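You operate a simulated robot arm through the tools that you are given. There is no shell and no other tool.

The job below is to be done with a simulated two-armed robot. You get a single attempt, and the scene is never put back.

## Task
Set the large ball unit to height under the gauge; lock the knob.
Fine: into the teal carrier, slide it in, turn till it shows 0.0 mm, then lock.

It is judged by the outcome, as a careful person would: the job done as asked, and still so three seconds after it is handed in. It fails if anything else is knocked over, pushed out of place, dropped, spilled or broken.

## Robot
Two 7-joint arms with two-finger grippers on one trunk that stands fixed in place. Base frame: the origin is at the foot of the trunk, x ahead of it, y to its left, z up; the work surface is at about z = 400. Units: mm, rad, N and s.
The left shoulder is at [60, 179, 1133], the right one opposite. Each reaches about 772 mm from its shoulder. Payload 1.96 kg a hand.
The tool frame of a hand sits at the grasp point between the pads (the TCP): z along the fingers, y along the line on which they close. The tips reach 20 mm beyond it. The gripper opens to 72 mm; its body begins 38 mm behind the TCP.
Orientation is that of the tool frame in the base frame, as a unit quaternion [w, x, y, z]. With the fingers straight down and closing along the base's y, the tool's x points along the base's -x, its y along +y and its z along -z.

## Interface
- The arms move only by the tool move_arm. It takes "left_moves", "right_moves" or both (then of equal length, played together; a hand with none holds still); each is a list that holds one entry, the list of rows, each a list of 6 numbers: the shift along the tool's x, y, z in mm, then the turn, a rotation vector about the tool's x, y, z in rad. In form: [[[tx, ty, tz, rx, ry, rz], ...]]. A call has 1 to 20 rows; each row is the pose to reach, as a shift and turn from the pose commanded when the call began, along the tool's axes at that moment. "left_jaw" and "right_jaw" are, for a hand that has rows, the finger opening in mm, from 0 to 72, set as the call begins (left out, the last holds). Rows are played at 5 a second. More than 50 mm and 0.15 rad between two rows, or a gripper value outside its range, and nothing of the call is played. A pose out of reach is approached as far as the arm can. The call stops where the force on the tool passes 40 N (or 10 N more than at its start, if that is more) or the arm is blocked; 0.2 s more then pass. The fingers move at their own pace (about 153 mm/s each) and stop on an object; they squeeze with about 34 N. The grip force told is the motor's: it shows also when the fingers shut on nothing. Time passes only in rows, and 0.2 s behind the last, so rows that repeat a pose let the fingers close. The reply holds the time, the measured pose of the TCP, the force on the tool along the base axes, the opening and the grip force, in the units named above and with some noise, with the torque about the TCP (base axes, N m) and any sound that the robot's microphone picked up.
- Cameras (640 x 400 px; columns grow to the right, rows downward): "scene" is now at [4.5, 12.1, 1664.6]; the picture's right is [0.02, -1.00, 0.00], its down [-0.85, -0.02, -0.52] and it looks along [0.52, 0.01, -0.85] (base axes); focal length 353 px, centre (320, 200). "left" rides on the left gripper at [71, -19, -82] in its tool frame; the picture's right is [0.26, 0.96, 0.00], its down [-0.67, 0.18, -0.72] and it looks along [-0.69, 0.19, 0.70] (tool axes); focal length 280 px, centre (320, 200). "right" rides on the right gripper at [71, 19, -82] in its tool frame; the picture's right is [-0.26, 0.97, 0.00], its down [-0.67, -0.18, -0.72] and it looks along [-0.69, -0.19, 0.70] (tool axes); focal length 280 px, centre (320, 200). There is no depth. A picture from a camera that has moved, and an enlarged one, comes with that camera's place and axes in the base frame and with its lens. The place of the scene camera against the robot may be out by one fixed shift of up to 18 mm in any direction.
- get_image(camera): a new picture of that camera. The clock stands still meanwhile.
- lift_body(by): slides the trunk up (or, below 0, down) by that many mm; the arms and the scene camera ride with it, the base frame stays. It gives what a move gives, with no picture.
- turn_head(pan, tilt): turns the head with the scene camera to pan (to the left, within 1.501 rad either way) and tilt (down, from -0.506 to 1.204), counted from straight ahead of the robot. It gives what a move gives.
- zoom(camera, box): a new picture of the part [left, top, right, bottom] of that camera's present view, enlarged. The clock stands still meanwhile.
- job_done(): hands the job in; it is judged then, once.

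Places have to be worked out from the pictures, the camera data and where the tool is seen. Open the grippers and draw the arms clear of the work before you hand the job in, unless the task says otherwise.

The tools are called after ">>>" as name(argument=value, ...) on one line, values as JSON. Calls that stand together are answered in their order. move_arm: Moves the arms, as the interface text tells. Its arguments: {"type":"object","properties":{"left_moves":{"type":"array"},"left_jaw":{"type":"number"},"right_moves":{"type":"array"},"right_jaw":{"type":"number"}},"required":[]} The other tools are called the same way: lift_body (by) moves the trunk up or down; turn_head (pan, tilt) turns the head that bears the scene camera; get_image (camera) takes a picture; zoom (camera, box) takes an enlarged picture of a part of a camera's view; job_done () hands the job in.

At the start:

```text
clock: 0.0
left_ee_pos: [489.8, 222.2, 1061.8]
left_tcp_rot: [0.0, 0.001, 1.0, 0.0]
left_wrist_force: [-0.4, -0.6, 0.4]
left_moment: [0.0, 0.0, 0.04]
left_grip_width: 72.2
left_grasp_force: 0.0
right_ee_pos: [398.8, -235.8, 1152.5]
right_tcp_rot: [-0.001, 0.0, 1.0, -0.001]
right_wrist_force: [0.0, 0.0, -1.0]
right_moment: [0.0, 0.01, 0.0]
right_grip_width: 71.9
right_grasp_force: 0.0
trunk travel left (down, up): [-778.0, 212.0]
head pan, tilt (commanded): [0.024, 1.023]
```

scene: 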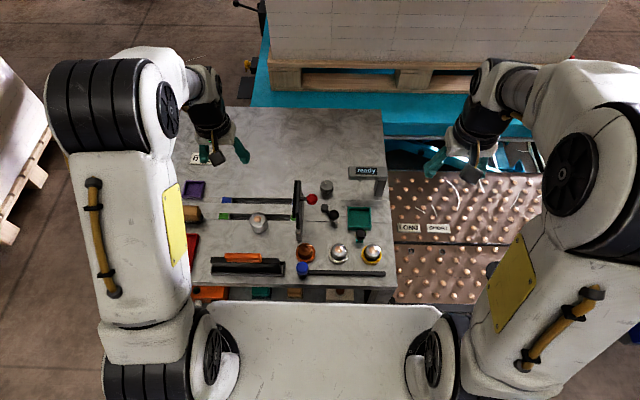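
right: 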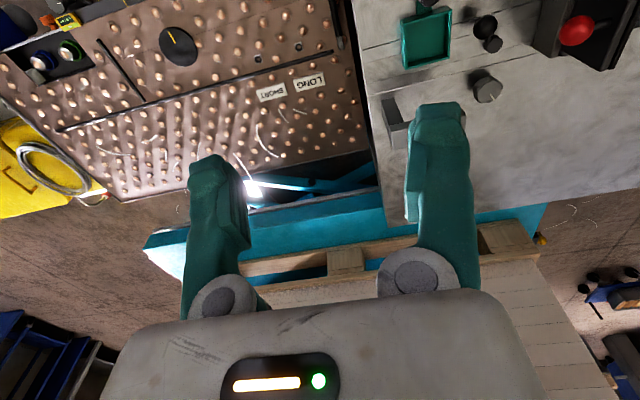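
left: 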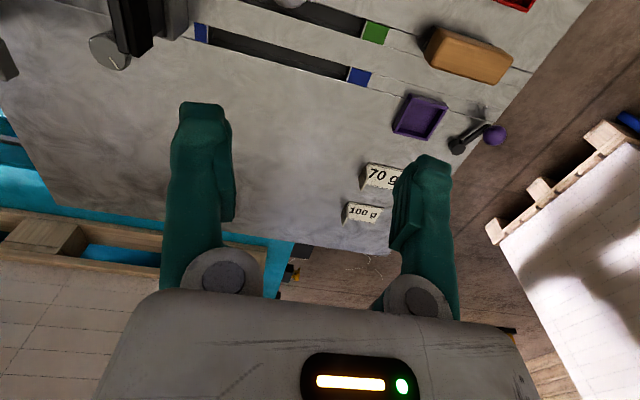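

The first pictures show a bench with a teal carrier, a gauge showing "ready", three ball units and some rails. I zoom in on the work area to tell the parts apart.

>>> zoom(camera="scene", box=[280, 150, 400, 225])

>>> zoom(camera="scene", box=[270, 210, 400, 291])

>>> zoom(camera="scene", box=[170, 150, 330, 250])

>>> zoom(camera="scene", box=[170, 210, 330, 310])

```text
5.33 times, centred on (340, 188) of scene
camera zoom: at [4.5, 12.1, 1664.6], right [0.02, -1.0, 0.0], down [-0.85, -0.02, -0.52], along [0.52, 0.01, -0.85], focal length 1883 px, centre (213, 267)
```

zoom: 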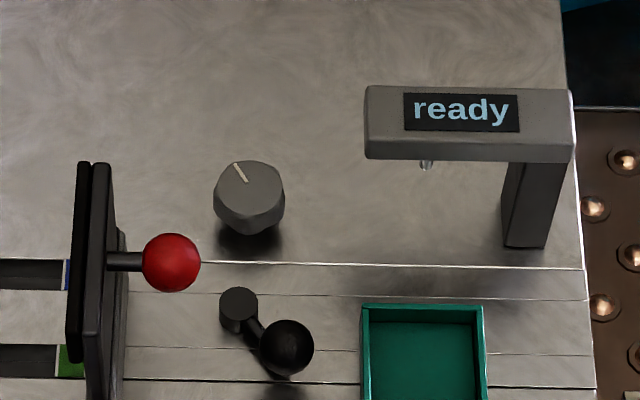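

```text
4.92 times, centred on (335, 250) of scene
camera zoom: at [4.5, 12.1, 1664.6], right [0.02, -1.0, 0.0], down [-0.85, -0.02, -0.52], along [0.52, 0.01, -0.85], focal length 1738 px, centre (246, -49)
```

zoom: 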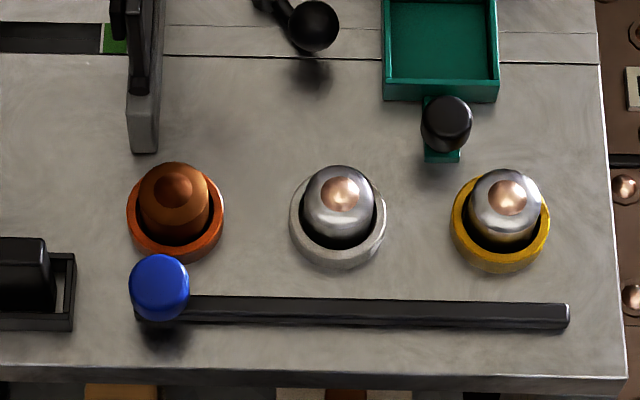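

```text
4.00 times, centred on (250, 200) of scene
camera zoom: at [4.5, 12.1, 1664.6], right [0.02, -1.0, 0.0], down [-0.85, -0.02, -0.52], along [0.52, 0.01, -0.85], focal length 1412 px, centre (600, 200)
```

zoom: 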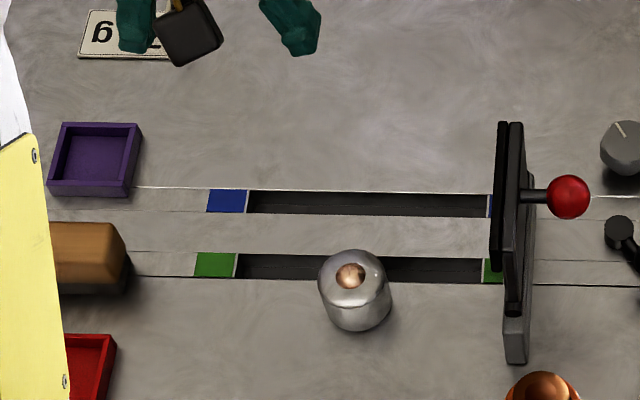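

```text
4.00 times, centred on (250, 260) of scene
camera zoom: at [4.5, 12.1, 1664.6], right [0.02, -1.0, 0.0], down [-0.85, -0.02, -0.52], along [0.52, 0.01, -0.85], focal length 1412 px, centre (600, -40)
```

zoom: 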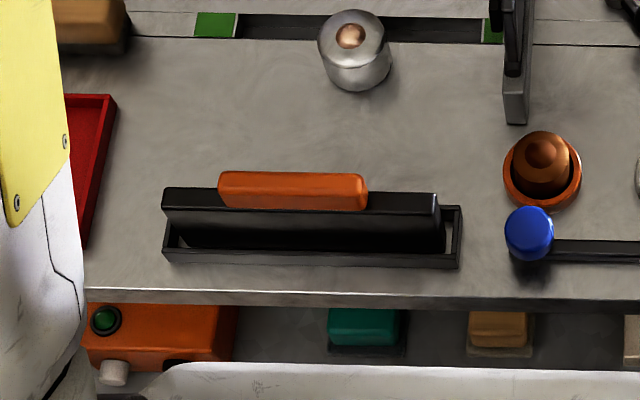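

I look nearer at the gauge, labels and dials through the hand cameras and at the surroundings in the scene view before moving.

>>> zoom(camera="right", box=[360, 0, 640, 175])

>>> zoom(camera="right", box=[0, 0, 360, 225])

>>> zoom(camera="scene", box=[380, 130, 560, 300])

>>> zoom(camera="left", box=[60, 0, 560, 260])

```text
2.29 times, centred on (500, 88) of right
camera zoom: at [326.9, -215.9, 1234.3], right [0.26, 0.97, 0.0], down [0.67, -0.18, 0.72], along [0.69, -0.19, -0.7], focal length 641 px, centre (-91, 457)
```

zoom: 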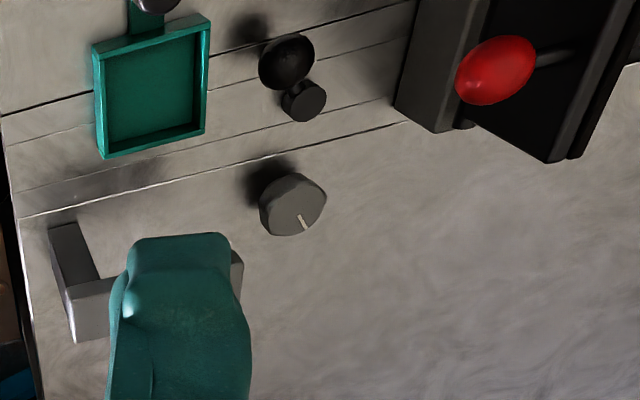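

```text
1.78 times, centred on (180, 112) of right
camera zoom: at [326.9, -215.9, 1234.3], right [0.26, 0.97, 0.0], down [0.67, -0.18, 0.72], along [0.69, -0.19, -0.7], focal length 498 px, centre (569, 356)
```

zoom: 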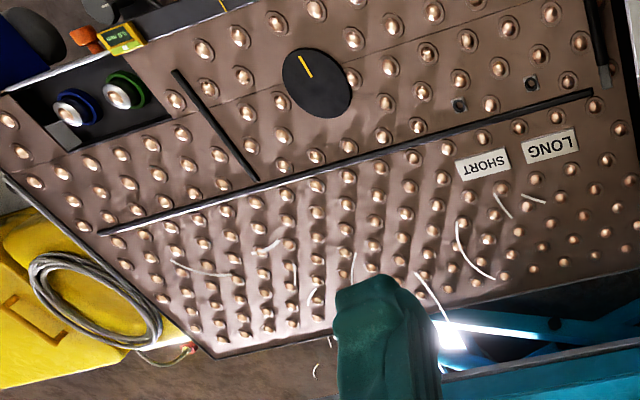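

```text
2.35 times, centred on (470, 215) of scene
camera zoom: at [4.5, 12.1, 1664.6], right [0.02, -1.0, 0.0], down [-0.85, -0.02, -0.52], along [0.52, 0.01, -0.85], focal length 831 px, centre (-33, 165)
```

zoom: 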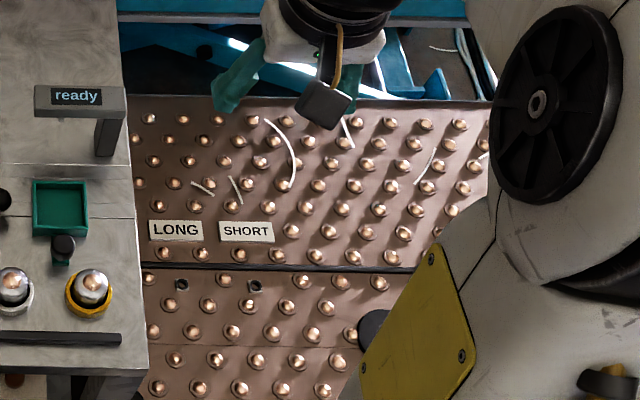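

```text
1.28 times, centred on (310, 130) of left
camera zoom: at [418.0, 204.2, 1143.1], right [-0.26, 0.96, 0.0], down [0.67, 0.18, 0.72], along [0.69, 0.19, -0.7], focal length 359 px, centre (333, 290)
```

zoom: 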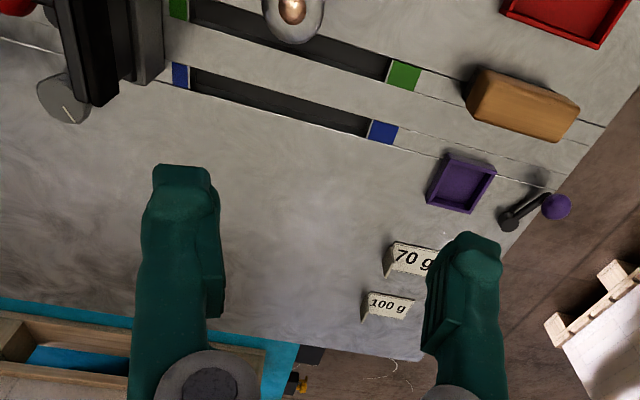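

The bench has three ring-held ball units and one loose one; I need closer looks to tell which is the large one. Nothing tall stands beneath the hands, so I lower the trunk 300 mm.

>>> lift_body(by=-300)

>>> get_image(camera="scene")

>>> get_image(camera="right")

>>> get_image(camera="left")

```text
clock: 2.2
left_ee_pos: [493.7, 221.7, 818.3]
left_tcp_rot: [0.007, -0.001, 1.0, -0.001]
left_wrist_force: [1.3, -1.1, 6.3]
left_moment: [-0.31, 0.03, 0.04]
left_grip_width: 71.8
left_grasp_force: 0.1
right_ee_pos: [397.5, -236.4, 905.7]
right_tcp_rot: [-0.001, -0.001, 1.0, 0.001]
right_wrist_force: [0.4, 0.5, 0.4]
right_moment: [-0.01, 0.0, 0.01]
right_grip_width: 72.1
right_grasp_force: 0.1
trunk travel left (down, up): [-531.0, 459.0]
head pan, tilt (commanded): [0.024, 1.023]
stopped: the force on the tool passed its limit at 57 N (the readings are from after the stop); the commanded pose is now the measured one
```

```text
taken
camera scene: at [4.3, 11.6, 1417.0], right [0.02, -1.0, 0.0], down [-0.85, -0.02, -0.52], along [0.52, 0.01, -0.85], focal length 353 px, centre (320, 200)
```

scene: 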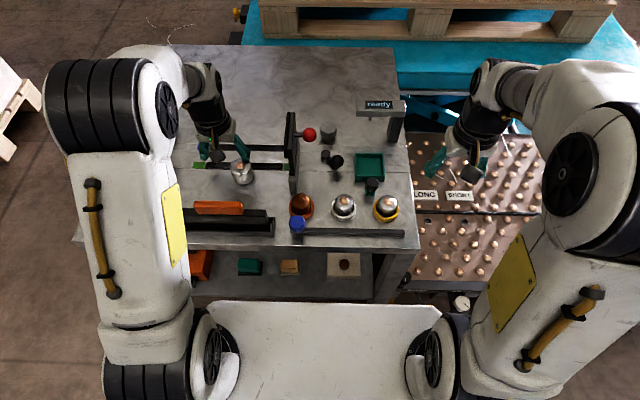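

```text
taken
camera right: at [326.8, -216.2, 986.5], right [0.26, 0.97, 0.0], down [0.67, -0.18, 0.72], along [0.69, -0.19, -0.7], focal length 280 px, centre (320, 200)
```

right: 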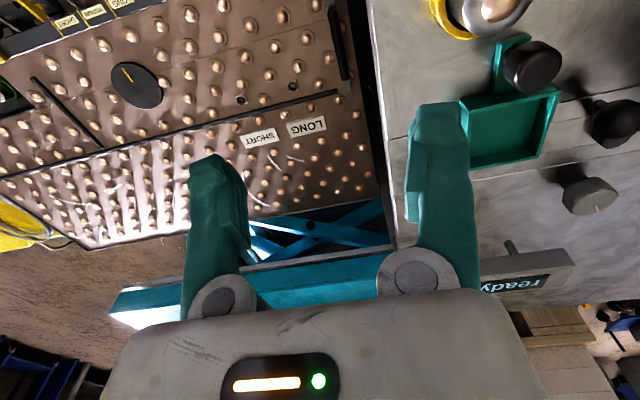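

```text
taken
camera left: at [420.7, 202.8, 899.2], right [-0.26, 0.96, -0.01], down [0.66, 0.19, 0.72], along [0.7, 0.19, -0.69], focal length 280 px, centre (320, 200)
```

left: 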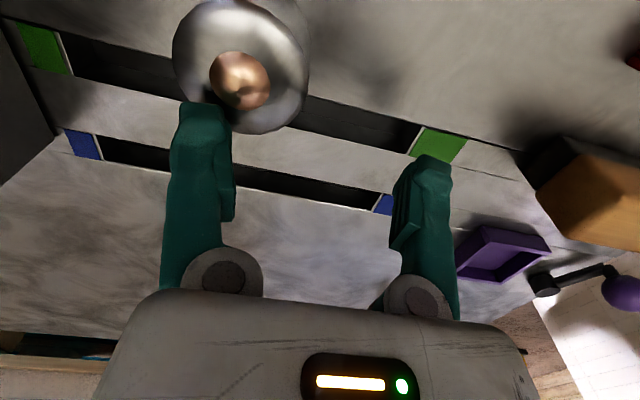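

The lowering stopped at 57 N with the left TCP at z = 818: triangulating the two views puts the bench top near z 730–740, not 400, and a left fingertip has come down on top of the loose ball unit. I raise the trunk straight up to take the load off.

>>> lift_body(by=120)

>>> get_image(camera="scene")

>>> get_image(camera="left")

>>> zoom(camera="scene", box=[180, 100, 420, 250])

```text
clock: 3.7
left_ee_pos: [493.2, 223.2, 937.0]
left_tcp_rot: [0.007, -0.001, 1.0, 0.0]
left_wrist_force: [0.3, 0.3, 0.1]
left_moment: [0.0, 0.0, -0.01]
left_grip_width: 71.8
left_grasp_force: 0.1
right_ee_pos: [397.1, -235.6, 1024.5]
right_tcp_rot: [-0.001, 0.0, 1.0, 0.0]
right_wrist_force: [0.2, 0.6, -0.1]
right_moment: [0.0, 0.03, 0.02]
right_grip_width: 71.9
right_grasp_force: 0.1
trunk travel left (down, up): [-651.0, 339.0]
head pan, tilt (commanded): [0.024, 1.023]
```

```text
taken
camera scene: at [4.7, 12.1, 1537.5], right [0.02, -1.0, 0.0], down [-0.85, -0.02, -0.52], along [0.52, 0.01, -0.85], focal length 353 px, centre (320, 200)
```

scene: 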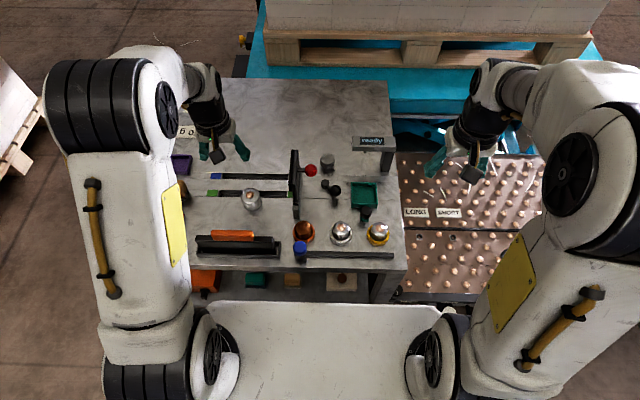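

```text
taken
camera left: at [420.7, 203.6, 1019.2], right [-0.26, 0.96, 0.0], down [0.66, 0.19, 0.72], along [0.7, 0.19, -0.69], focal length 280 px, centre (320, 200)
```

left: 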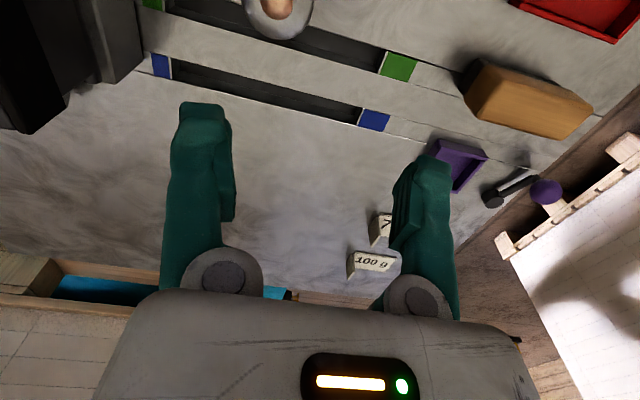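

```text
2.67 times, centred on (300, 175) of scene
camera zoom: at [4.7, 12.1, 1537.5], right [0.02, -1.0, 0.0], down [-0.85, -0.02, -0.52], along [0.52, 0.01, -0.85], focal length 941 px, centre (373, 267)
```

zoom: 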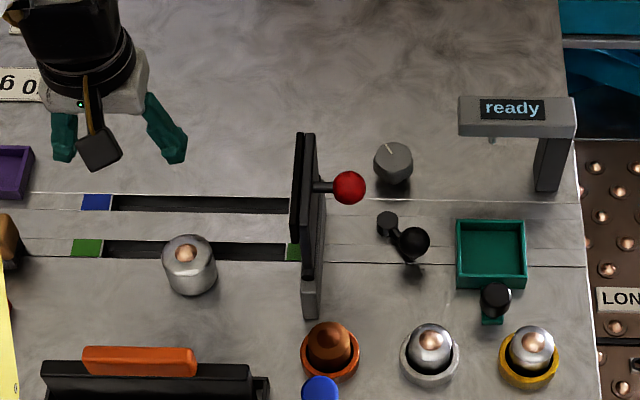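

The loose unit still stands upright in its place by the green slot. Now I bring the right hand over the near part of the bench at a safe height so its camera looks at the carrier, gauge and knobs.

>>> move_arm(right_moves=[[[0, 40, 10, 0, 0, 0], [0, 80, 30, 0, 0, 0], [0, 120, 50, 0, 0, 0], [0, 157, 70, 0, 0, 0], [0, 157, 100, 0, 0, 0]]])

>>> get_image(camera="right")

>>> get_image(camera="scene")

```text
clock: 4.9
left_ee_pos: [493.6, 222.3, 937.6]
left_tcp_rot: [0.006, -0.001, 1.0, -0.001]
left_wrist_force: [-0.7, -0.1, -0.3]
left_moment: [0.02, -0.01, 0.03]
left_grip_width: 72.0
left_grasp_force: 0.1
right_ee_pos: [397.3, -80.8, 925.0]
right_tcp_rot: [0.0, -0.001, 1.0, 0.001]
right_wrist_force: [0.5, 0.1, -0.5]
right_moment: [-0.01, -0.01, 0.03]
right_grip_width: 71.9
right_grasp_force: 0.0
trunk travel left (down, up): [-651.0, 339.0]
head pan, tilt (commanded): [0.024, 1.023]
```

```text
taken
camera right: at [326.8, -60.0, 1006.1], right [0.26, 0.97, 0.0], down [0.67, -0.18, 0.72], along [0.69, -0.19, -0.7], focal length 280 px, centre (320, 200)
```

right: 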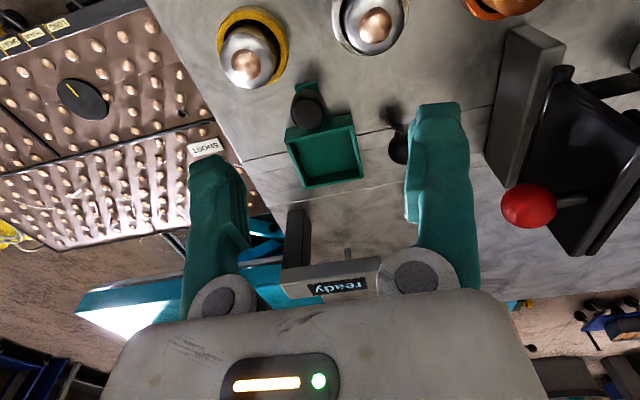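

```text
taken
camera scene: at [5.3, 11.4, 1537.5], right [0.02, -1.0, 0.0], down [-0.85, -0.02, -0.52], along [0.52, 0.01, -0.85], focal length 353 px, centre (320, 200)
```

scene: 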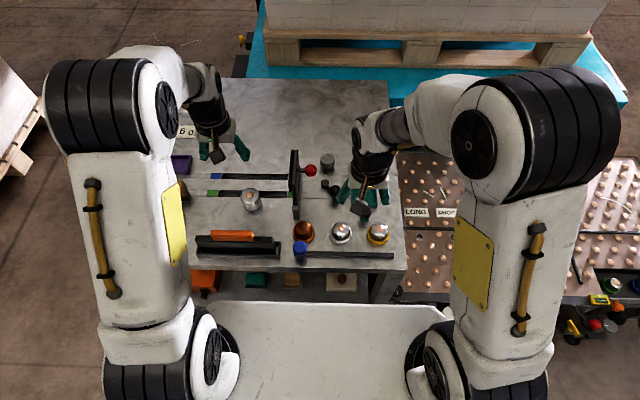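

The right hand camera sees all three ringed units and the carrier. I zoom in on the units to compare their sizes and on the carrier and lever.

>>> zoom(camera="right", box=[200, 0, 560, 225])

>>> zoom(camera="right", box=[0, 0, 240, 150])

>>> zoom(camera="scene", box=[560, 250, 640, 350])

>>> zoom(camera="scene", box=[270, 190, 410, 278])

```text
1.78 times, centred on (380, 112) of right
camera zoom: at [326.8, -60.0, 1006.1], right [0.26, 0.97, 0.0], down [0.67, -0.18, 0.72], along [0.69, -0.19, -0.7], focal length 498 px, centre (213, 356)
```

zoom: 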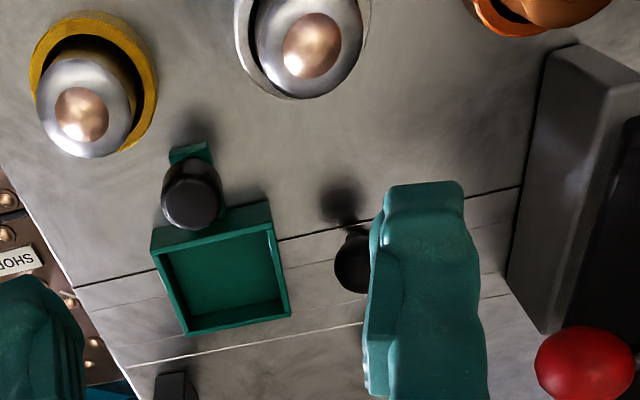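

```text
2.67 times, centred on (120, 75) of right
camera zoom: at [326.8, -60.0, 1006.1], right [0.26, 0.97, 0.0], down [0.67, -0.18, 0.72], along [0.69, -0.19, -0.7], focal length 748 px, centre (853, 533)
```

zoom: 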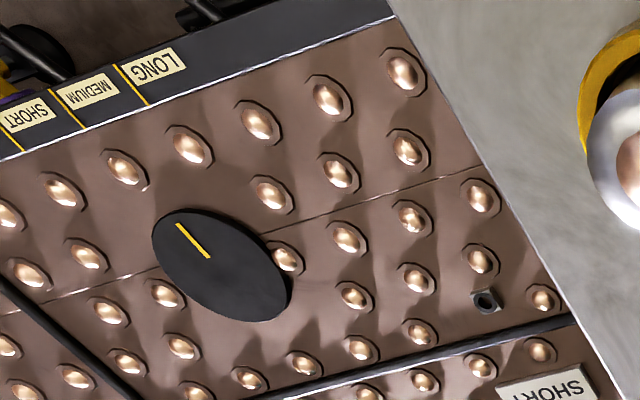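

```text
4.00 times, centred on (600, 300) of scene
camera zoom: at [5.3, 11.4, 1537.5], right [0.02, -1.0, 0.0], down [-0.85, -0.02, -0.52], along [0.52, 0.01, -0.85], focal length 1412 px, centre (-800, -200)
```

zoom: 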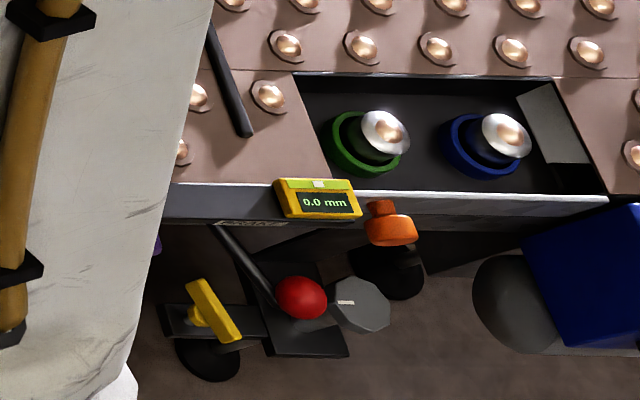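

```text
4.55 times, centred on (340, 234) of scene
camera zoom: at [5.3, 11.4, 1537.5], right [0.02, -1.0, 0.0], down [-0.85, -0.02, -0.52], along [0.52, 0.01, -0.85], focal length 1605 px, centre (229, 46)
```

zoom: 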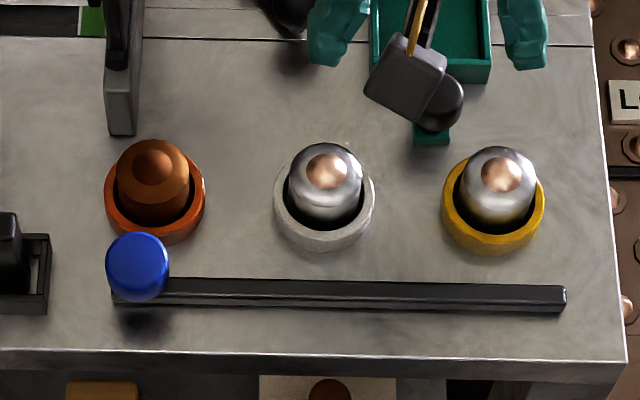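

There is also a second station off to the right with its own "0.0 mm" display, which belongs to other gear. The loose unit looks wider (~53 mm) than those in the rings (~44 mm); I move both hands back for closer, clearer views to confirm.

>>> move_arm(left_moves=[[[40, -18, 0, 0, 0, 0], [80, -36, 10, 0, 0, 0], [114, -54, 40, 0, 0, 0], [114, -54, 50, 0, 0, 0]]], right_moves=[[[30, 0, 0, 0, 0, 0], [60, 0, 0, 0, 0, 0], [87, 0, 0, 0, 0, 0], [87, 0, 0, 0, 0, 0]]])

>>> get_image(camera="left")

>>> get_image(camera="right")

>>> get_image(camera="scene")

```text
clock: 5.9
left_ee_pos: [381.7, 167.7, 886.3]
left_tcp_rot: [0.007, -0.001, 1.0, -0.001]
left_wrist_force: [0.8, -0.5, 0.5]
left_moment: [0.0, -0.03, 0.0]
left_grip_width: 71.9
left_grasp_force: 0.1
right_ee_pos: [310.4, -77.2, 923.7]
right_tcp_rot: [0.001, 0.0, 1.0, 0.001]
right_wrist_force: [0.0, 0.4, -0.1]
right_moment: [-0.02, 0.01, -0.01]
right_grip_width: 72.2
right_grasp_force: 0.1
trunk travel left (down, up): [-651.0, 339.0]
head pan, tilt (commanded): [0.024, 1.023]
```

```text
taken
camera left: at [308.9, 148.7, 967.4], right [-0.26, 0.96, -0.01], down [0.66, 0.19, 0.72], along [0.7, 0.19, -0.69], focal length 280 px, centre (320, 200)
```

left: 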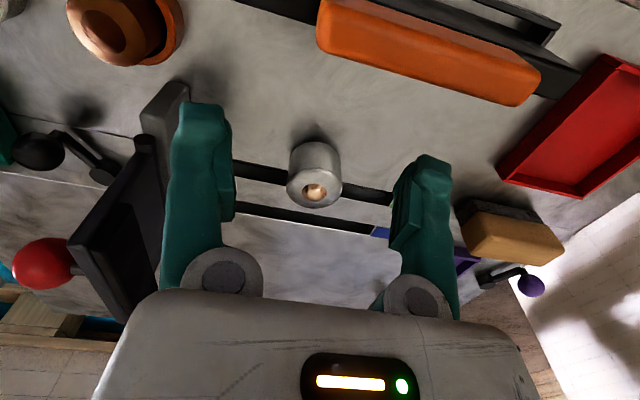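

```text
taken
camera right: at [239.7, -58.1, 1005.7], right [0.26, 0.97, 0.0], down [0.68, -0.18, 0.71], along [0.69, -0.19, -0.7], focal length 280 px, centre (320, 200)
```

right: 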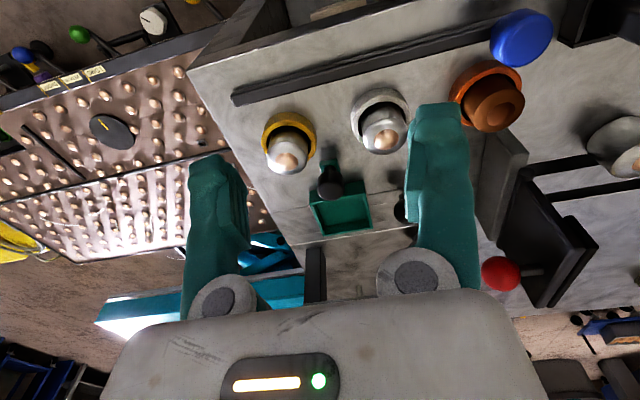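

```text
taken
camera scene: at [5.7, 12.4, 1537.5], right [0.02, -1.0, 0.0], down [-0.85, -0.02, -0.52], along [0.52, 0.01, -0.85], focal length 353 px, centre (320, 200)
```

scene: 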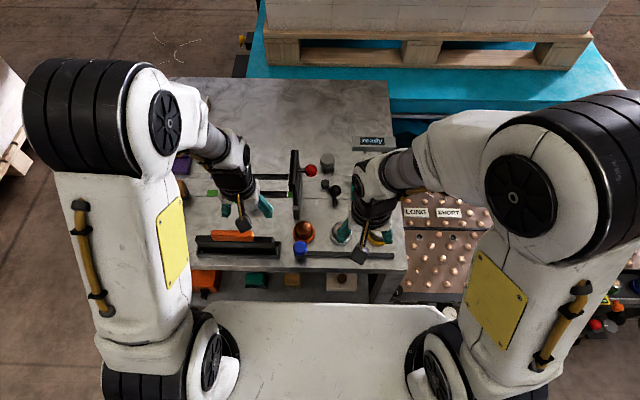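

>>> zoom(camera="left", box=[220, 100, 420, 225])

>>> zoom(camera="left", box=[0, 0, 240, 150])

>>> zoom(camera="right", box=[220, 50, 540, 250])

```text
3.20 times, centred on (320, 162) of left
camera zoom: at [308.9, 148.7, 967.4], right [-0.26, 0.96, -0.01], down [0.66, 0.19, 0.72], along [0.7, 0.19, -0.69], focal length 897 px, centre (320, 320)
```

zoom: 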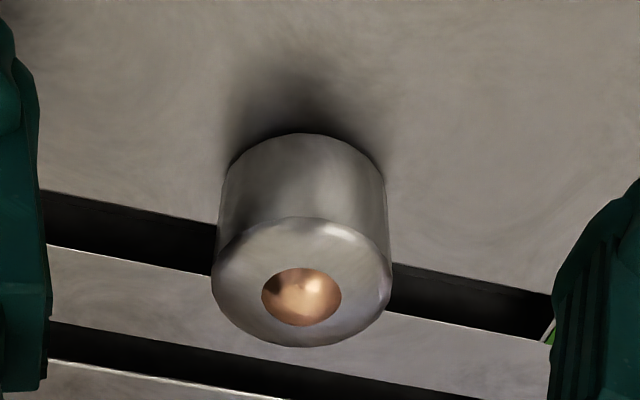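

```text
2.67 times, centred on (120, 75) of left
camera zoom: at [308.9, 148.7, 967.4], right [-0.26, 0.96, -0.01], down [0.66, 0.19, 0.72], along [0.7, 0.19, -0.69], focal length 748 px, centre (853, 533)
```

zoom: 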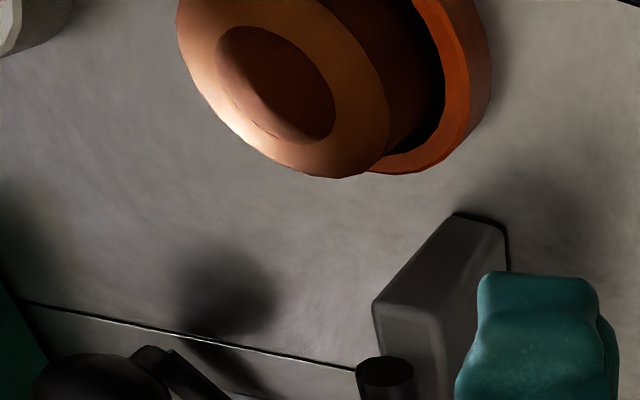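

```text
2.00 times, centred on (380, 150) of right
camera zoom: at [239.7, -58.1, 1005.7], right [0.26, 0.97, 0.0], down [0.68, -0.18, 0.71], along [0.69, -0.19, -0.7], focal length 561 px, centre (200, 300)
```

zoom: 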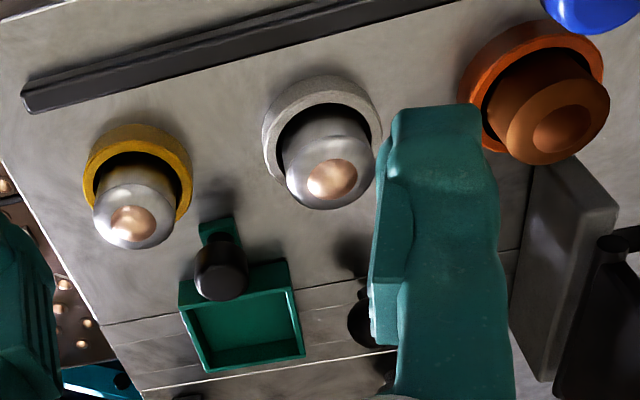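

The loose unit measures about 52 mm across against about 40 mm for the ringed ones, so it is the large one. Now I move the right hand forward a little to view the knob, lock lever and gauge between the fingers.

>>> move_arm(right_moves=[[[-30, 15, 0, 0, 0, 0], [-60, 30, 5, 0, 0, 0], [-90, 45, 15, 0, 0, 0], [-90, 45, 15, 0, 0, 0]]])

>>> get_image(camera="right")

>>> zoom(camera="right", box=[240, 80, 440, 205])

>>> zoom(camera="right", box=[240, 180, 440, 305])

```text
clock: 6.9
left_ee_pos: [380.7, 166.7, 886.2]
left_tcp_rot: [0.008, -0.002, 1.0, -0.001]
left_wrist_force: [-0.4, 0.3, 0.9]
left_moment: [-0.03, -0.02, 0.0]
left_grip_width: 72.0
left_grasp_force: 0.1
right_ee_pos: [398.9, -34.4, 909.7]
right_tcp_rot: [0.0, -0.001, 1.0, -0.001]
right_wrist_force: [0.2, -0.5, -0.3]
right_moment: [0.0, -0.01, 0.02]
right_grip_width: 71.8
right_grasp_force: 0.0
trunk travel left (down, up): [-651.0, 339.0]
head pan, tilt (commanded): [0.024, 1.023]
```

```text
taken
camera right: at [328.5, -13.6, 992.0], right [0.26, 0.97, 0.0], down [0.67, -0.18, 0.72], along [0.69, -0.19, -0.7], focal length 280 px, centre (320, 200)
```

right: 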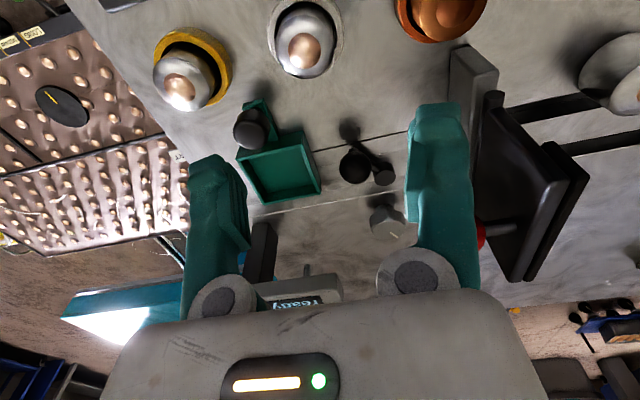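

```text
3.20 times, centred on (340, 142) of right
camera zoom: at [328.5, -13.6, 992.0], right [0.26, 0.97, 0.0], down [0.67, -0.18, 0.72], along [0.69, -0.19, -0.7], focal length 897 px, centre (256, 384)
```

zoom: 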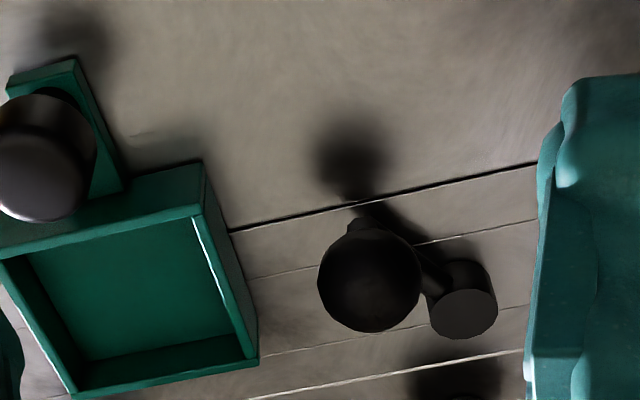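

```text
3.20 times, centred on (340, 242) of right
camera zoom: at [328.5, -13.6, 992.0], right [0.26, 0.97, 0.0], down [0.67, -0.18, 0.72], along [0.69, -0.19, -0.7], focal length 897 px, centre (256, 64)
```

zoom: 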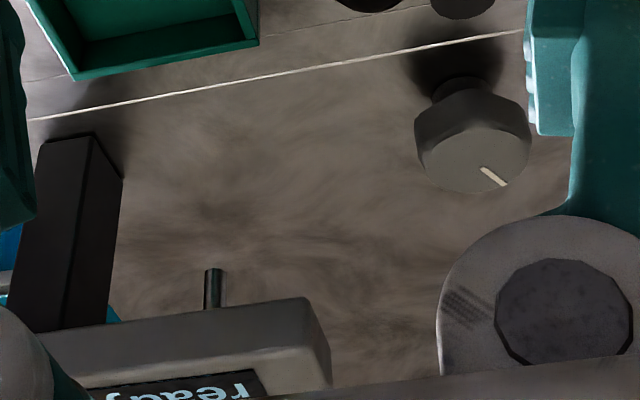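

The hand cameras put the bench top at about z 750, the carrier rim near 777, the carrier at about (498, −100) and the knob and lever beyond it. I go closer with the right hand to measure the carrier pocket exactly.

>>> move_arm(right_moves=[[[-10, -25, 20, 0, 0, 0], [-20, -50, 40, 0, 0, 0], [-31, -50, 60, 0, 0, 0], [-31, -50, 60, 0, 0, 0]]])

>>> get_image(camera="right")

>>> zoom(camera="right", box=[230, 60, 420, 180])

>>> zoom(camera="right", box=[230, 160, 430, 290])

```text
clock: 7.9
left_ee_pos: [380.8, 168.3, 887.0]
left_tcp_rot: [0.007, -0.001, 1.0, -0.001]
left_wrist_force: [0.5, -0.8, -0.2]
left_moment: [0.02, 0.0, -0.03]
left_grip_width: 71.9
left_grasp_force: 0.0
right_ee_pos: [429.5, -84.5, 849.4]
right_tcp_rot: [0.001, 0.0, 1.0, 0.0]
right_wrist_force: [-0.2, 0.2, -0.1]
right_moment: [0.0, 0.02, -0.01]
right_grip_width: 72.0
right_grasp_force: 0.0
trunk travel left (down, up): [-651.0, 339.0]
head pan, tilt (commanded): [0.024, 1.023]
```

```text
taken
camera right: at [358.8, -63.9, 930.8], right [0.26, 0.97, 0.0], down [0.67, -0.18, 0.72], along [0.69, -0.19, -0.7], focal length 280 px, centre (320, 200)
```

right: 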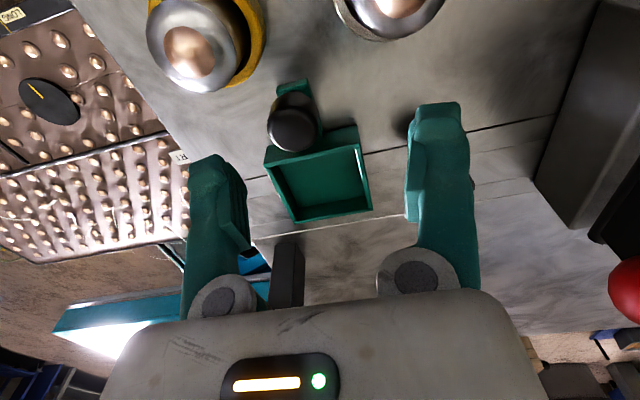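

```text
3.33 times, centred on (325, 120) of right
camera zoom: at [358.8, -63.9, 930.8], right [0.26, 0.97, 0.0], down [0.67, -0.18, 0.72], along [0.69, -0.19, -0.7], focal length 935 px, centre (303, 467)
```

zoom: 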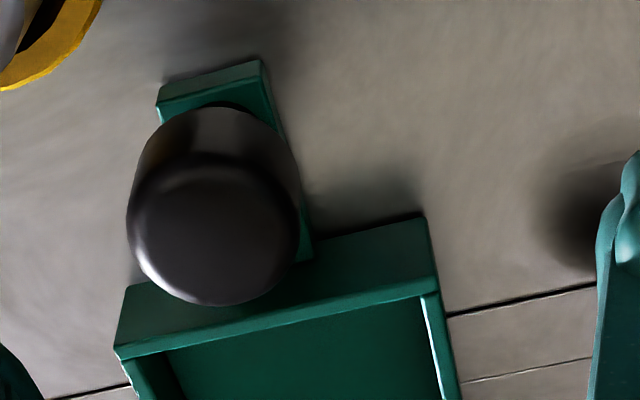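

```text
3.08 times, centred on (330, 225) of right
camera zoom: at [358.8, -63.9, 930.8], right [0.26, 0.97, 0.0], down [0.67, -0.18, 0.72], along [0.69, -0.19, -0.7], focal length 863 px, centre (289, 123)
```

zoom: 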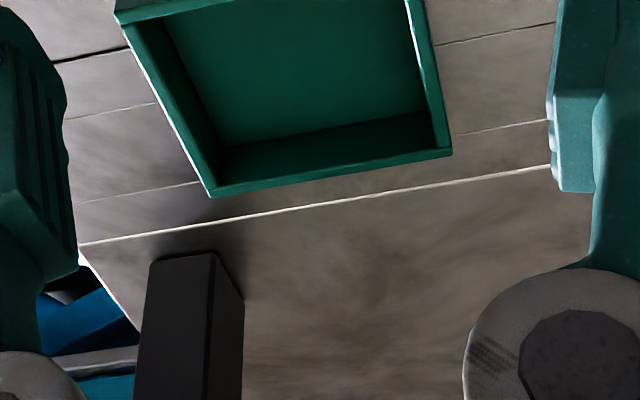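

From the close view: carrier pocket centre ≈ (499.5, −100.4), rim z ≈ 778, pocket floor ≈ 764, inner ≈ 58 mm; probe at about y −99, so the carrier slides straight along +x. Now I bring the left hand nearer the large unit to fix its place and height.

>>> move_arm(left_moves=[[[-22, 10, 0, 0, 0, 0], [-44, 20, 7, 0, 0, 0], [-44, 20, 17, 0, 0, 0], [-44, 20, 17, 0, 0, 0]]])

>>> get_image(camera="left")

>>> zoom(camera="left", box=[220, 60, 420, 185])

```text
clock: 8.9
left_ee_pos: [424.9, 188.7, 870.4]
left_tcp_rot: [0.006, 0.0, 1.0, -0.001]
left_wrist_force: [0.2, 0.3, 0.5]
left_moment: [0.0, -0.01, 0.0]
left_grip_width: 72.0
left_grasp_force: 0.0
right_ee_pos: [430.8, -84.3, 849.3]
right_tcp_rot: [0.0, -0.002, 1.0, 0.0]
right_wrist_force: [0.4, -0.7, 0.3]
right_moment: [0.03, 0.01, -0.03]
right_grip_width: 72.2
right_grasp_force: 0.0
trunk travel left (down, up): [-651.0, 339.0]
head pan, tilt (commanded): [0.024, 1.023]
```

```text
taken
camera left: at [352.0, 169.8, 951.5], right [-0.26, 0.96, -0.01], down [0.66, 0.19, 0.72], along [0.7, 0.19, -0.69], focal length 280 px, centre (320, 200)
```

left: 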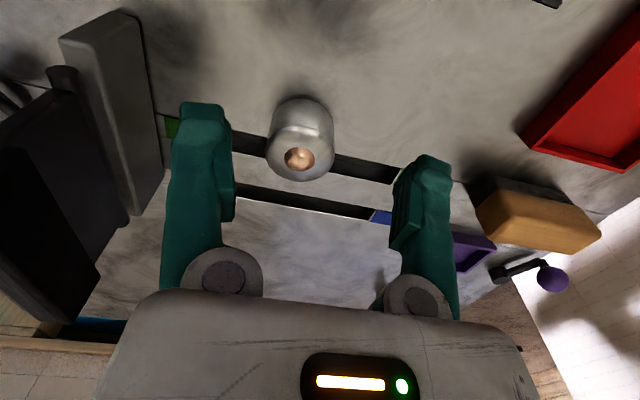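

```text
3.20 times, centred on (320, 122) of left
camera zoom: at [352.0, 169.8, 951.5], right [-0.26, 0.96, -0.01], down [0.66, 0.19, 0.72], along [0.7, 0.19, -0.69], focal length 897 px, centre (320, 448)
```

zoom: 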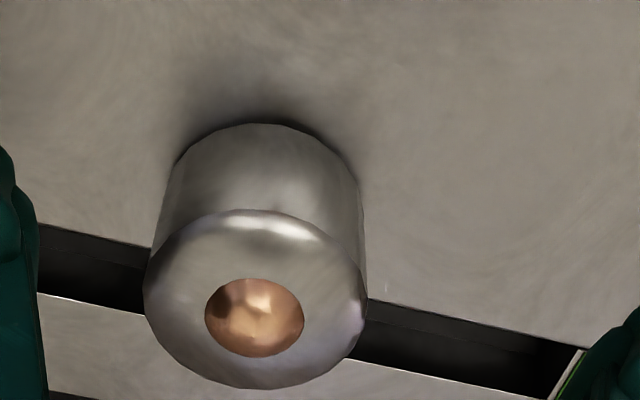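

The unit's centre comes out near (470, 187), about 48 mm across, top near z 800. I move the left hand directly over it at the same height and check the alignment in its camera; the right hand backs off to the right out of the way.

>>> move_arm(left_moves=[[[-15, 0, 0, 0, 0.007, 0], [-30, -1, 0, 0, 0.014, 0], [-45, -2, 0, 0, 0.014, 0], [-45, -2, 0, 0, 0.014, 0]]], right_moves=[[[10, -40, -35, 0, 0, 0], [20, -80, -70, 0, 0, 0], [30, -120, -100, 0, 0, 0], [30, -165, -120, 0, 0, 0]]])

>>> get_image(camera="left")

>>> get_image(camera="scene")

```text
refused: row 1 steps farther than a row can; nothing moved
```

```text
taken
camera left: at [352.0, 169.8, 951.5], right [-0.26, 0.96, -0.01], down [0.66, 0.19, 0.72], along [0.7, 0.19, -0.69], focal length 280 px, centre (320, 200)
```

left: 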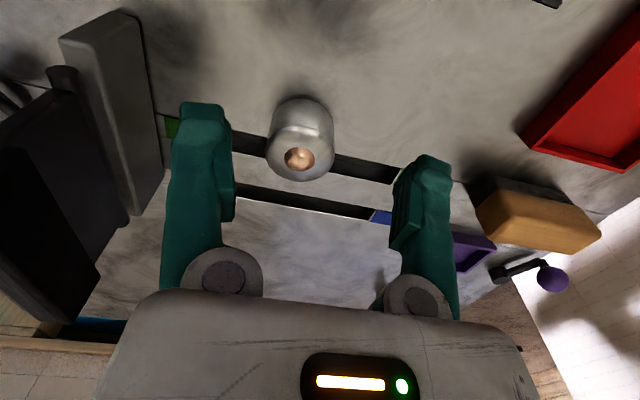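

```text
taken
camera scene: at [4.6, 12.2, 1537.5], right [0.02, -1.0, 0.0], down [-0.85, -0.02, -0.52], along [0.52, 0.01, -0.85], focal length 353 px, centre (320, 200)
```

scene: 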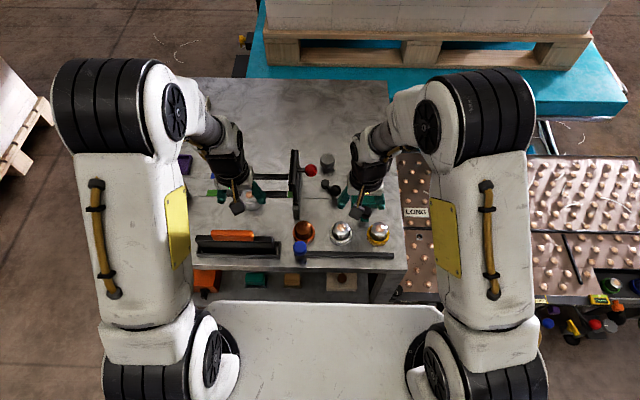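

The call was refused because the right hand's step was just over 50 mm. I repeat it with smaller right-hand steps.

>>> move_arm(left_moves=[[[-10, 0, 0, 0, 0.007, 0], [-20, -1, 0, 0, 0.014, 0], [-30, -2, 0, 0, 0.014, 0], [-40, -2, 0, 0, 0.014, 0], [-45, -2, 0, 0, 0.014, 0], [-45, -2, 0, 0, 0.014, 0]]], right_moves=[[[5, -10, -35, 0, 0, 0], [10, -35, -70, 0, 0, 0], [15, -70, -100, 0, 0, 0], [20, -105, -120, 0, 0, 0], [30, -140, -130, 0, 0, 0], [30, -165, -130, 0, 0, 0]]])

>>> get_image(camera="left")

>>> get_image(camera="scene")

```text
clock: 10.3
left_ee_pos: [470.2, 186.7, 870.9]
left_tcp_rot: [-0.001, -0.001, 1.0, -0.001]
left_wrist_force: [-0.3, 0.5, 0.7]
left_moment: [0.02, -0.03, 0.0]
left_grip_width: 72.0
left_grasp_force: 0.1
right_ee_pos: [401.2, -249.0, 976.9]
right_tcp_rot: [-0.001, 0.0, 1.0, 0.001]
right_wrist_force: [-0.3, 0.1, -0.6]
right_moment: [0.0, -0.01, -0.01]
right_grip_width: 72.0
right_grasp_force: 0.1
trunk travel left (down, up): [-651.0, 339.0]
head pan, tilt (commanded): [0.024, 1.023]
```

```text
taken
camera left: at [398.5, 167.8, 952.3], right [-0.26, 0.96, 0.0], down [0.67, 0.19, 0.71], along [0.69, 0.19, -0.7], focal length 280 px, centre (320, 200)
```

left: 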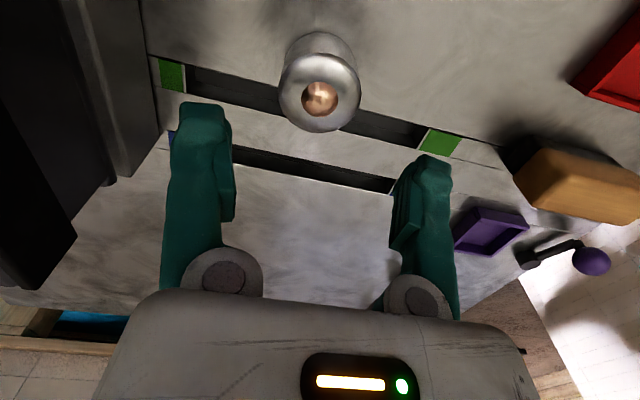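

```text
taken
camera scene: at [4.9, 11.5, 1537.5], right [0.02, -1.0, 0.0], down [-0.85, -0.02, -0.52], along [0.52, 0.01, -0.85], focal length 353 px, centre (320, 200)
```

scene: 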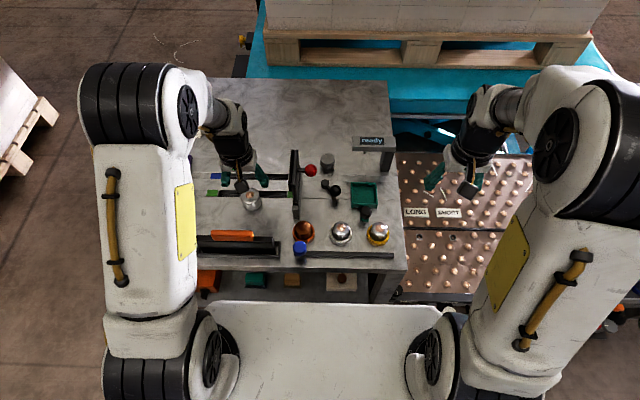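

The ball now sits at (320, 98) in the left view, just where a point 70 mm straight ahead of the TCP should appear. I zoom to check the centring before descending.

>>> zoom(camera="left", box=[220, 20, 420, 145])

```text
3.20 times, centred on (320, 82) of left
camera zoom: at [398.5, 167.8, 952.3], right [-0.26, 0.96, 0.0], down [0.67, 0.19, 0.71], along [0.69, 0.19, -0.7], focal length 897 px, centre (320, 576)
```

zoom: 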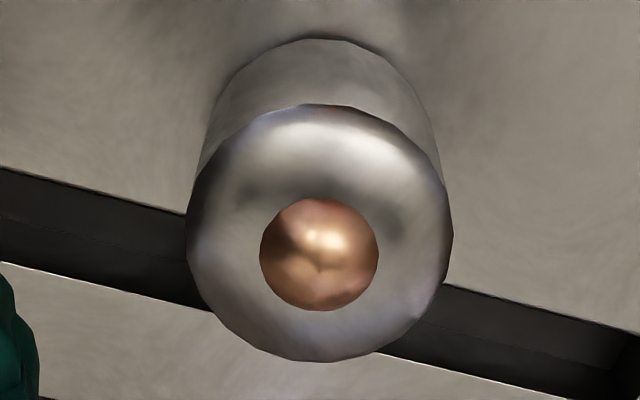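

Centred within about a millimetre. I descend straddling the unit to TCP z ≈ 800 with jaws fully open.

>>> move_arm(left_moves=[[[0, 0, 20, 0, 0, 0], [0, 0, 35, 0, 0, 0], [0, 0, 50, 0, 0, 0], [0, 0, 62, 0, 0, 0], [0, 0, 70, 0, 0, 0], [0, 0, 70, 0, 0, 0]]], left_jaw=72)

>>> get_image(camera="left")

>>> zoom(camera="scene", box=[180, 140, 340, 240])

```text
clock: 11.7
left_ee_pos: [470.3, 185.4, 799.5]
left_tcp_rot: [0.0, -0.001, 1.0, -0.001]
left_wrist_force: [0.2, -0.3, 1.0]
left_moment: [-0.01, 0.04, -0.02]
left_grip_width: 72.1
left_grasp_force: 0.1
right_ee_pos: [401.6, -248.4, 977.9]
right_tcp_rot: [0.001, 0.0, 1.0, 0.0]
right_wrist_force: [-0.1, -0.1, -0.1]
right_moment: [0.0, -0.01, 0.01]
right_grip_width: 72.0
right_grasp_force: 0.1
trunk travel left (down, up): [-651.0, 339.0]
head pan, tilt (commanded): [0.024, 1.023]
```

```text
taken
camera left: at [397.8, 166.5, 881.7], right [-0.26, 0.96, 0.0], down [0.67, 0.19, 0.71], along [0.69, 0.19, -0.7], focal length 280 px, centre (320, 200)
```

left: 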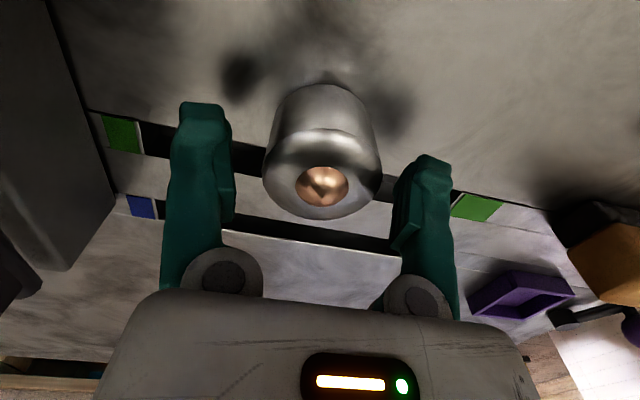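

```text
4.00 times, centred on (260, 190) of scene
camera zoom: at [4.5, 12.1, 1537.5], right [0.02, -1.0, 0.0], down [-0.85, -0.02, -0.52], along [0.52, 0.01, -0.85], focal length 1412 px, centre (560, 240)
```

zoom: 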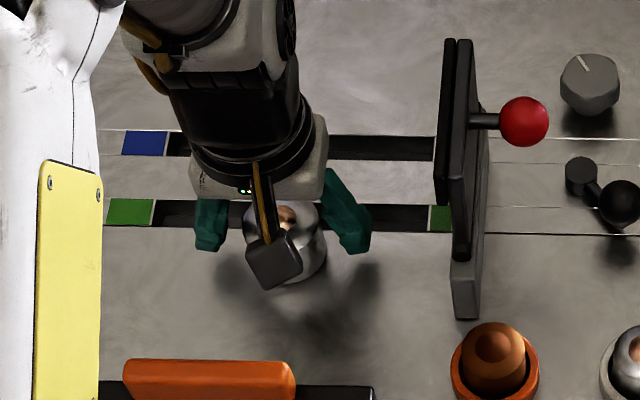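

The unit is centred between the fingers and the tips are still above the bench. I lower slowly in 3 mm steps to feel for the bench top.

>>> move_arm(left_moves=[[[0, 0, 3, 0, 0, 0], [0, 0, 6, 0, 0, 0], [0, 0, 9, 0, 0, 0], [0, 0, 12, 0, 0, 0], [0, 0, 15, 0, 0, 0], [0, 0, 17, 0, 0, 0], [0, 0, 17, 0, 0, 0]]])

>>> zoom(camera="left", box=[150, 50, 490, 262])

```text
clock: 13.3
left_ee_pos: [469.9, 186.6, 784.4]
left_tcp_rot: [0.0, -0.001, 1.0, -0.001]
left_wrist_force: [0.3, 0.0, 0.1]
left_moment: [0.0, 0.0, -0.02]
left_grip_width: 71.9
left_grasp_force: 0.0
right_ee_pos: [402.4, -248.0, 977.4]
right_tcp_rot: [0.001, 0.0, 1.0, 0.0]
right_wrist_force: [0.3, 0.7, -0.4]
right_moment: [0.0, 0.01, 0.0]
right_grip_width: 72.0
right_grasp_force: 0.0
trunk travel left (down, up): [-651.0, 339.0]
head pan, tilt (commanded): [0.024, 1.023]
```

```text
1.88 times, centred on (320, 156) of left
camera zoom: at [397.4, 167.3, 865.5], right [-0.26, 0.96, 0.0], down [0.67, 0.19, 0.71], along [0.69, 0.19, -0.7], focal length 528 px, centre (320, 283)
```

zoom: 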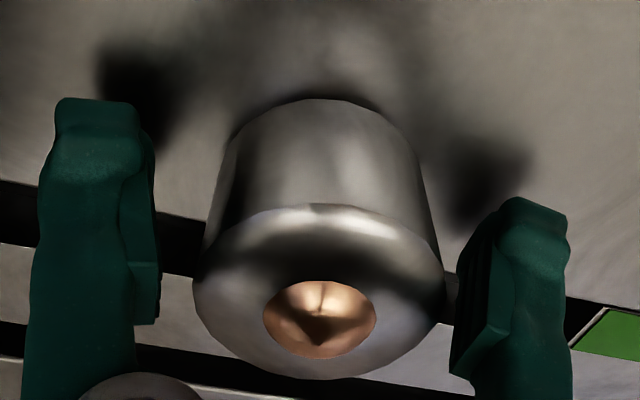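

Still no contact with tips at about z 764. I keep lowering in 2 mm steps until the tips just touch the bench.

>>> move_arm(left_moves=[[[0, 0, 2, 0, 0, 0], [0, 0, 4, 0, 0, 0], [0, 0, 6, 0, 0, 0], [0, 0, 8, 0, 0, 0], [0, 0, 8, 0, 0, 0]]])

```text
clock: 14.5
left_ee_pos: [468.2, 185.8, 777.1]
left_tcp_rot: [0.001, -0.002, 1.0, 0.001]
left_wrist_force: [0.2, 0.4, 16.0]
left_moment: [0.33, 0.02, -0.02]
left_grip_width: 72.1
left_grasp_force: 0.0
right_ee_pos: [400.5, -248.3, 978.7]
right_tcp_rot: [0.002, 0.0, 1.0, 0.0]
right_wrist_force: [0.3, -0.5, 0.6]
right_moment: [-0.04, 0.0, -0.03]
right_grip_width: 72.2
right_grasp_force: 0.1
trunk travel left (down, up): [-651.0, 339.0]
head pan, tilt (commanded): [0.024, 1.023]
```

The tips met the bench at TCP z ≈ 777 (16 N), so the bench top is z ≈ 757.5. I rise about 18 mm so that the tips will later clear the carrier rim, then close on the unit.

>>> move_arm(left_moves=[[[0, 0, -6, 0, 0, 0], [0, 0, -12, 0, 0, 0], [0, 0, -18.5, 0, 0, 0], [0, 0, -18.5, 0, 0, 0]]])

>>> move_arm(left_moves=[[[0, 0, 0, 0, 0, 0], [0, 0, 0, 0, 0, 0], [0, 0, 0, 0, 0, 0], [0, 0, 0, 0, 0, 0]]], left_jaw=30)

>>> zoom(camera="left", box=[150, 50, 490, 262])

```text
clock: 15.5
left_ee_pos: [468.3, 187.4, 795.0]
left_tcp_rot: [-0.001, 0.0, 1.0, 0.0]
left_wrist_force: [-0.1, 0.5, 0.0]
left_moment: [-0.01, 0.0, -0.01]
left_grip_width: 72.0
left_grasp_force: 0.1
right_ee_pos: [400.1, -248.4, 978.4]
right_tcp_rot: [0.0, 0.0, 1.0, 0.0]
right_wrist_force: [0.8, 0.7, 0.3]
right_moment: [0.02, -0.01, -0.01]
right_grip_width: 71.6
right_grasp_force: 0.0
trunk travel left (down, up): [-651.0, 339.0]
head pan, tilt (commanded): [0.024, 1.023]
```

```text
clock: 16.5
left_ee_pos: [469.3, 186.7, 793.7]
left_tcp_rot: [0.0, -0.002, 1.0, -0.001]
left_wrist_force: [-1.2, 1.0, -0.4]
left_moment: [-0.03, 0.0, -0.05]
left_grip_width: 46.9
left_grasp_force: 33.8
right_ee_pos: [401.3, -250.0, 977.8]
right_tcp_rot: [0.001, 0.0, 1.0, 0.0]
right_wrist_force: [0.0, 0.5, 0.2]
right_moment: [0.0, -0.02, 0.0]
right_grip_width: 72.0
right_grasp_force: 0.0
trunk travel left (down, up): [-651.0, 339.0]
head pan, tilt (commanded): [0.024, 1.023]
```

```text
1.88 times, centred on (320, 156) of left
camera zoom: at [397.2, 167.3, 876.5], right [-0.26, 0.96, 0.0], down [0.67, 0.19, 0.71], along [0.69, 0.19, -0.7], focal length 528 px, centre (320, 283)
```

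zoom: 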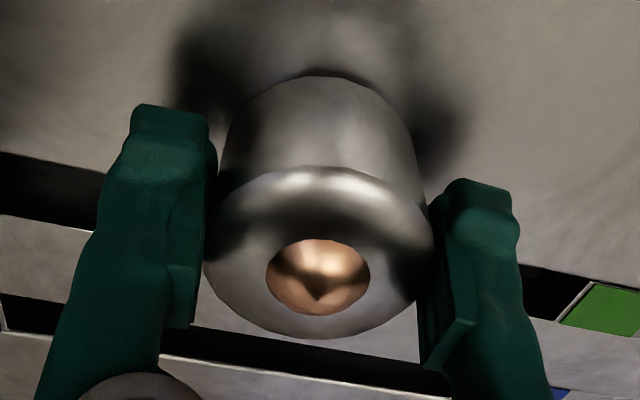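

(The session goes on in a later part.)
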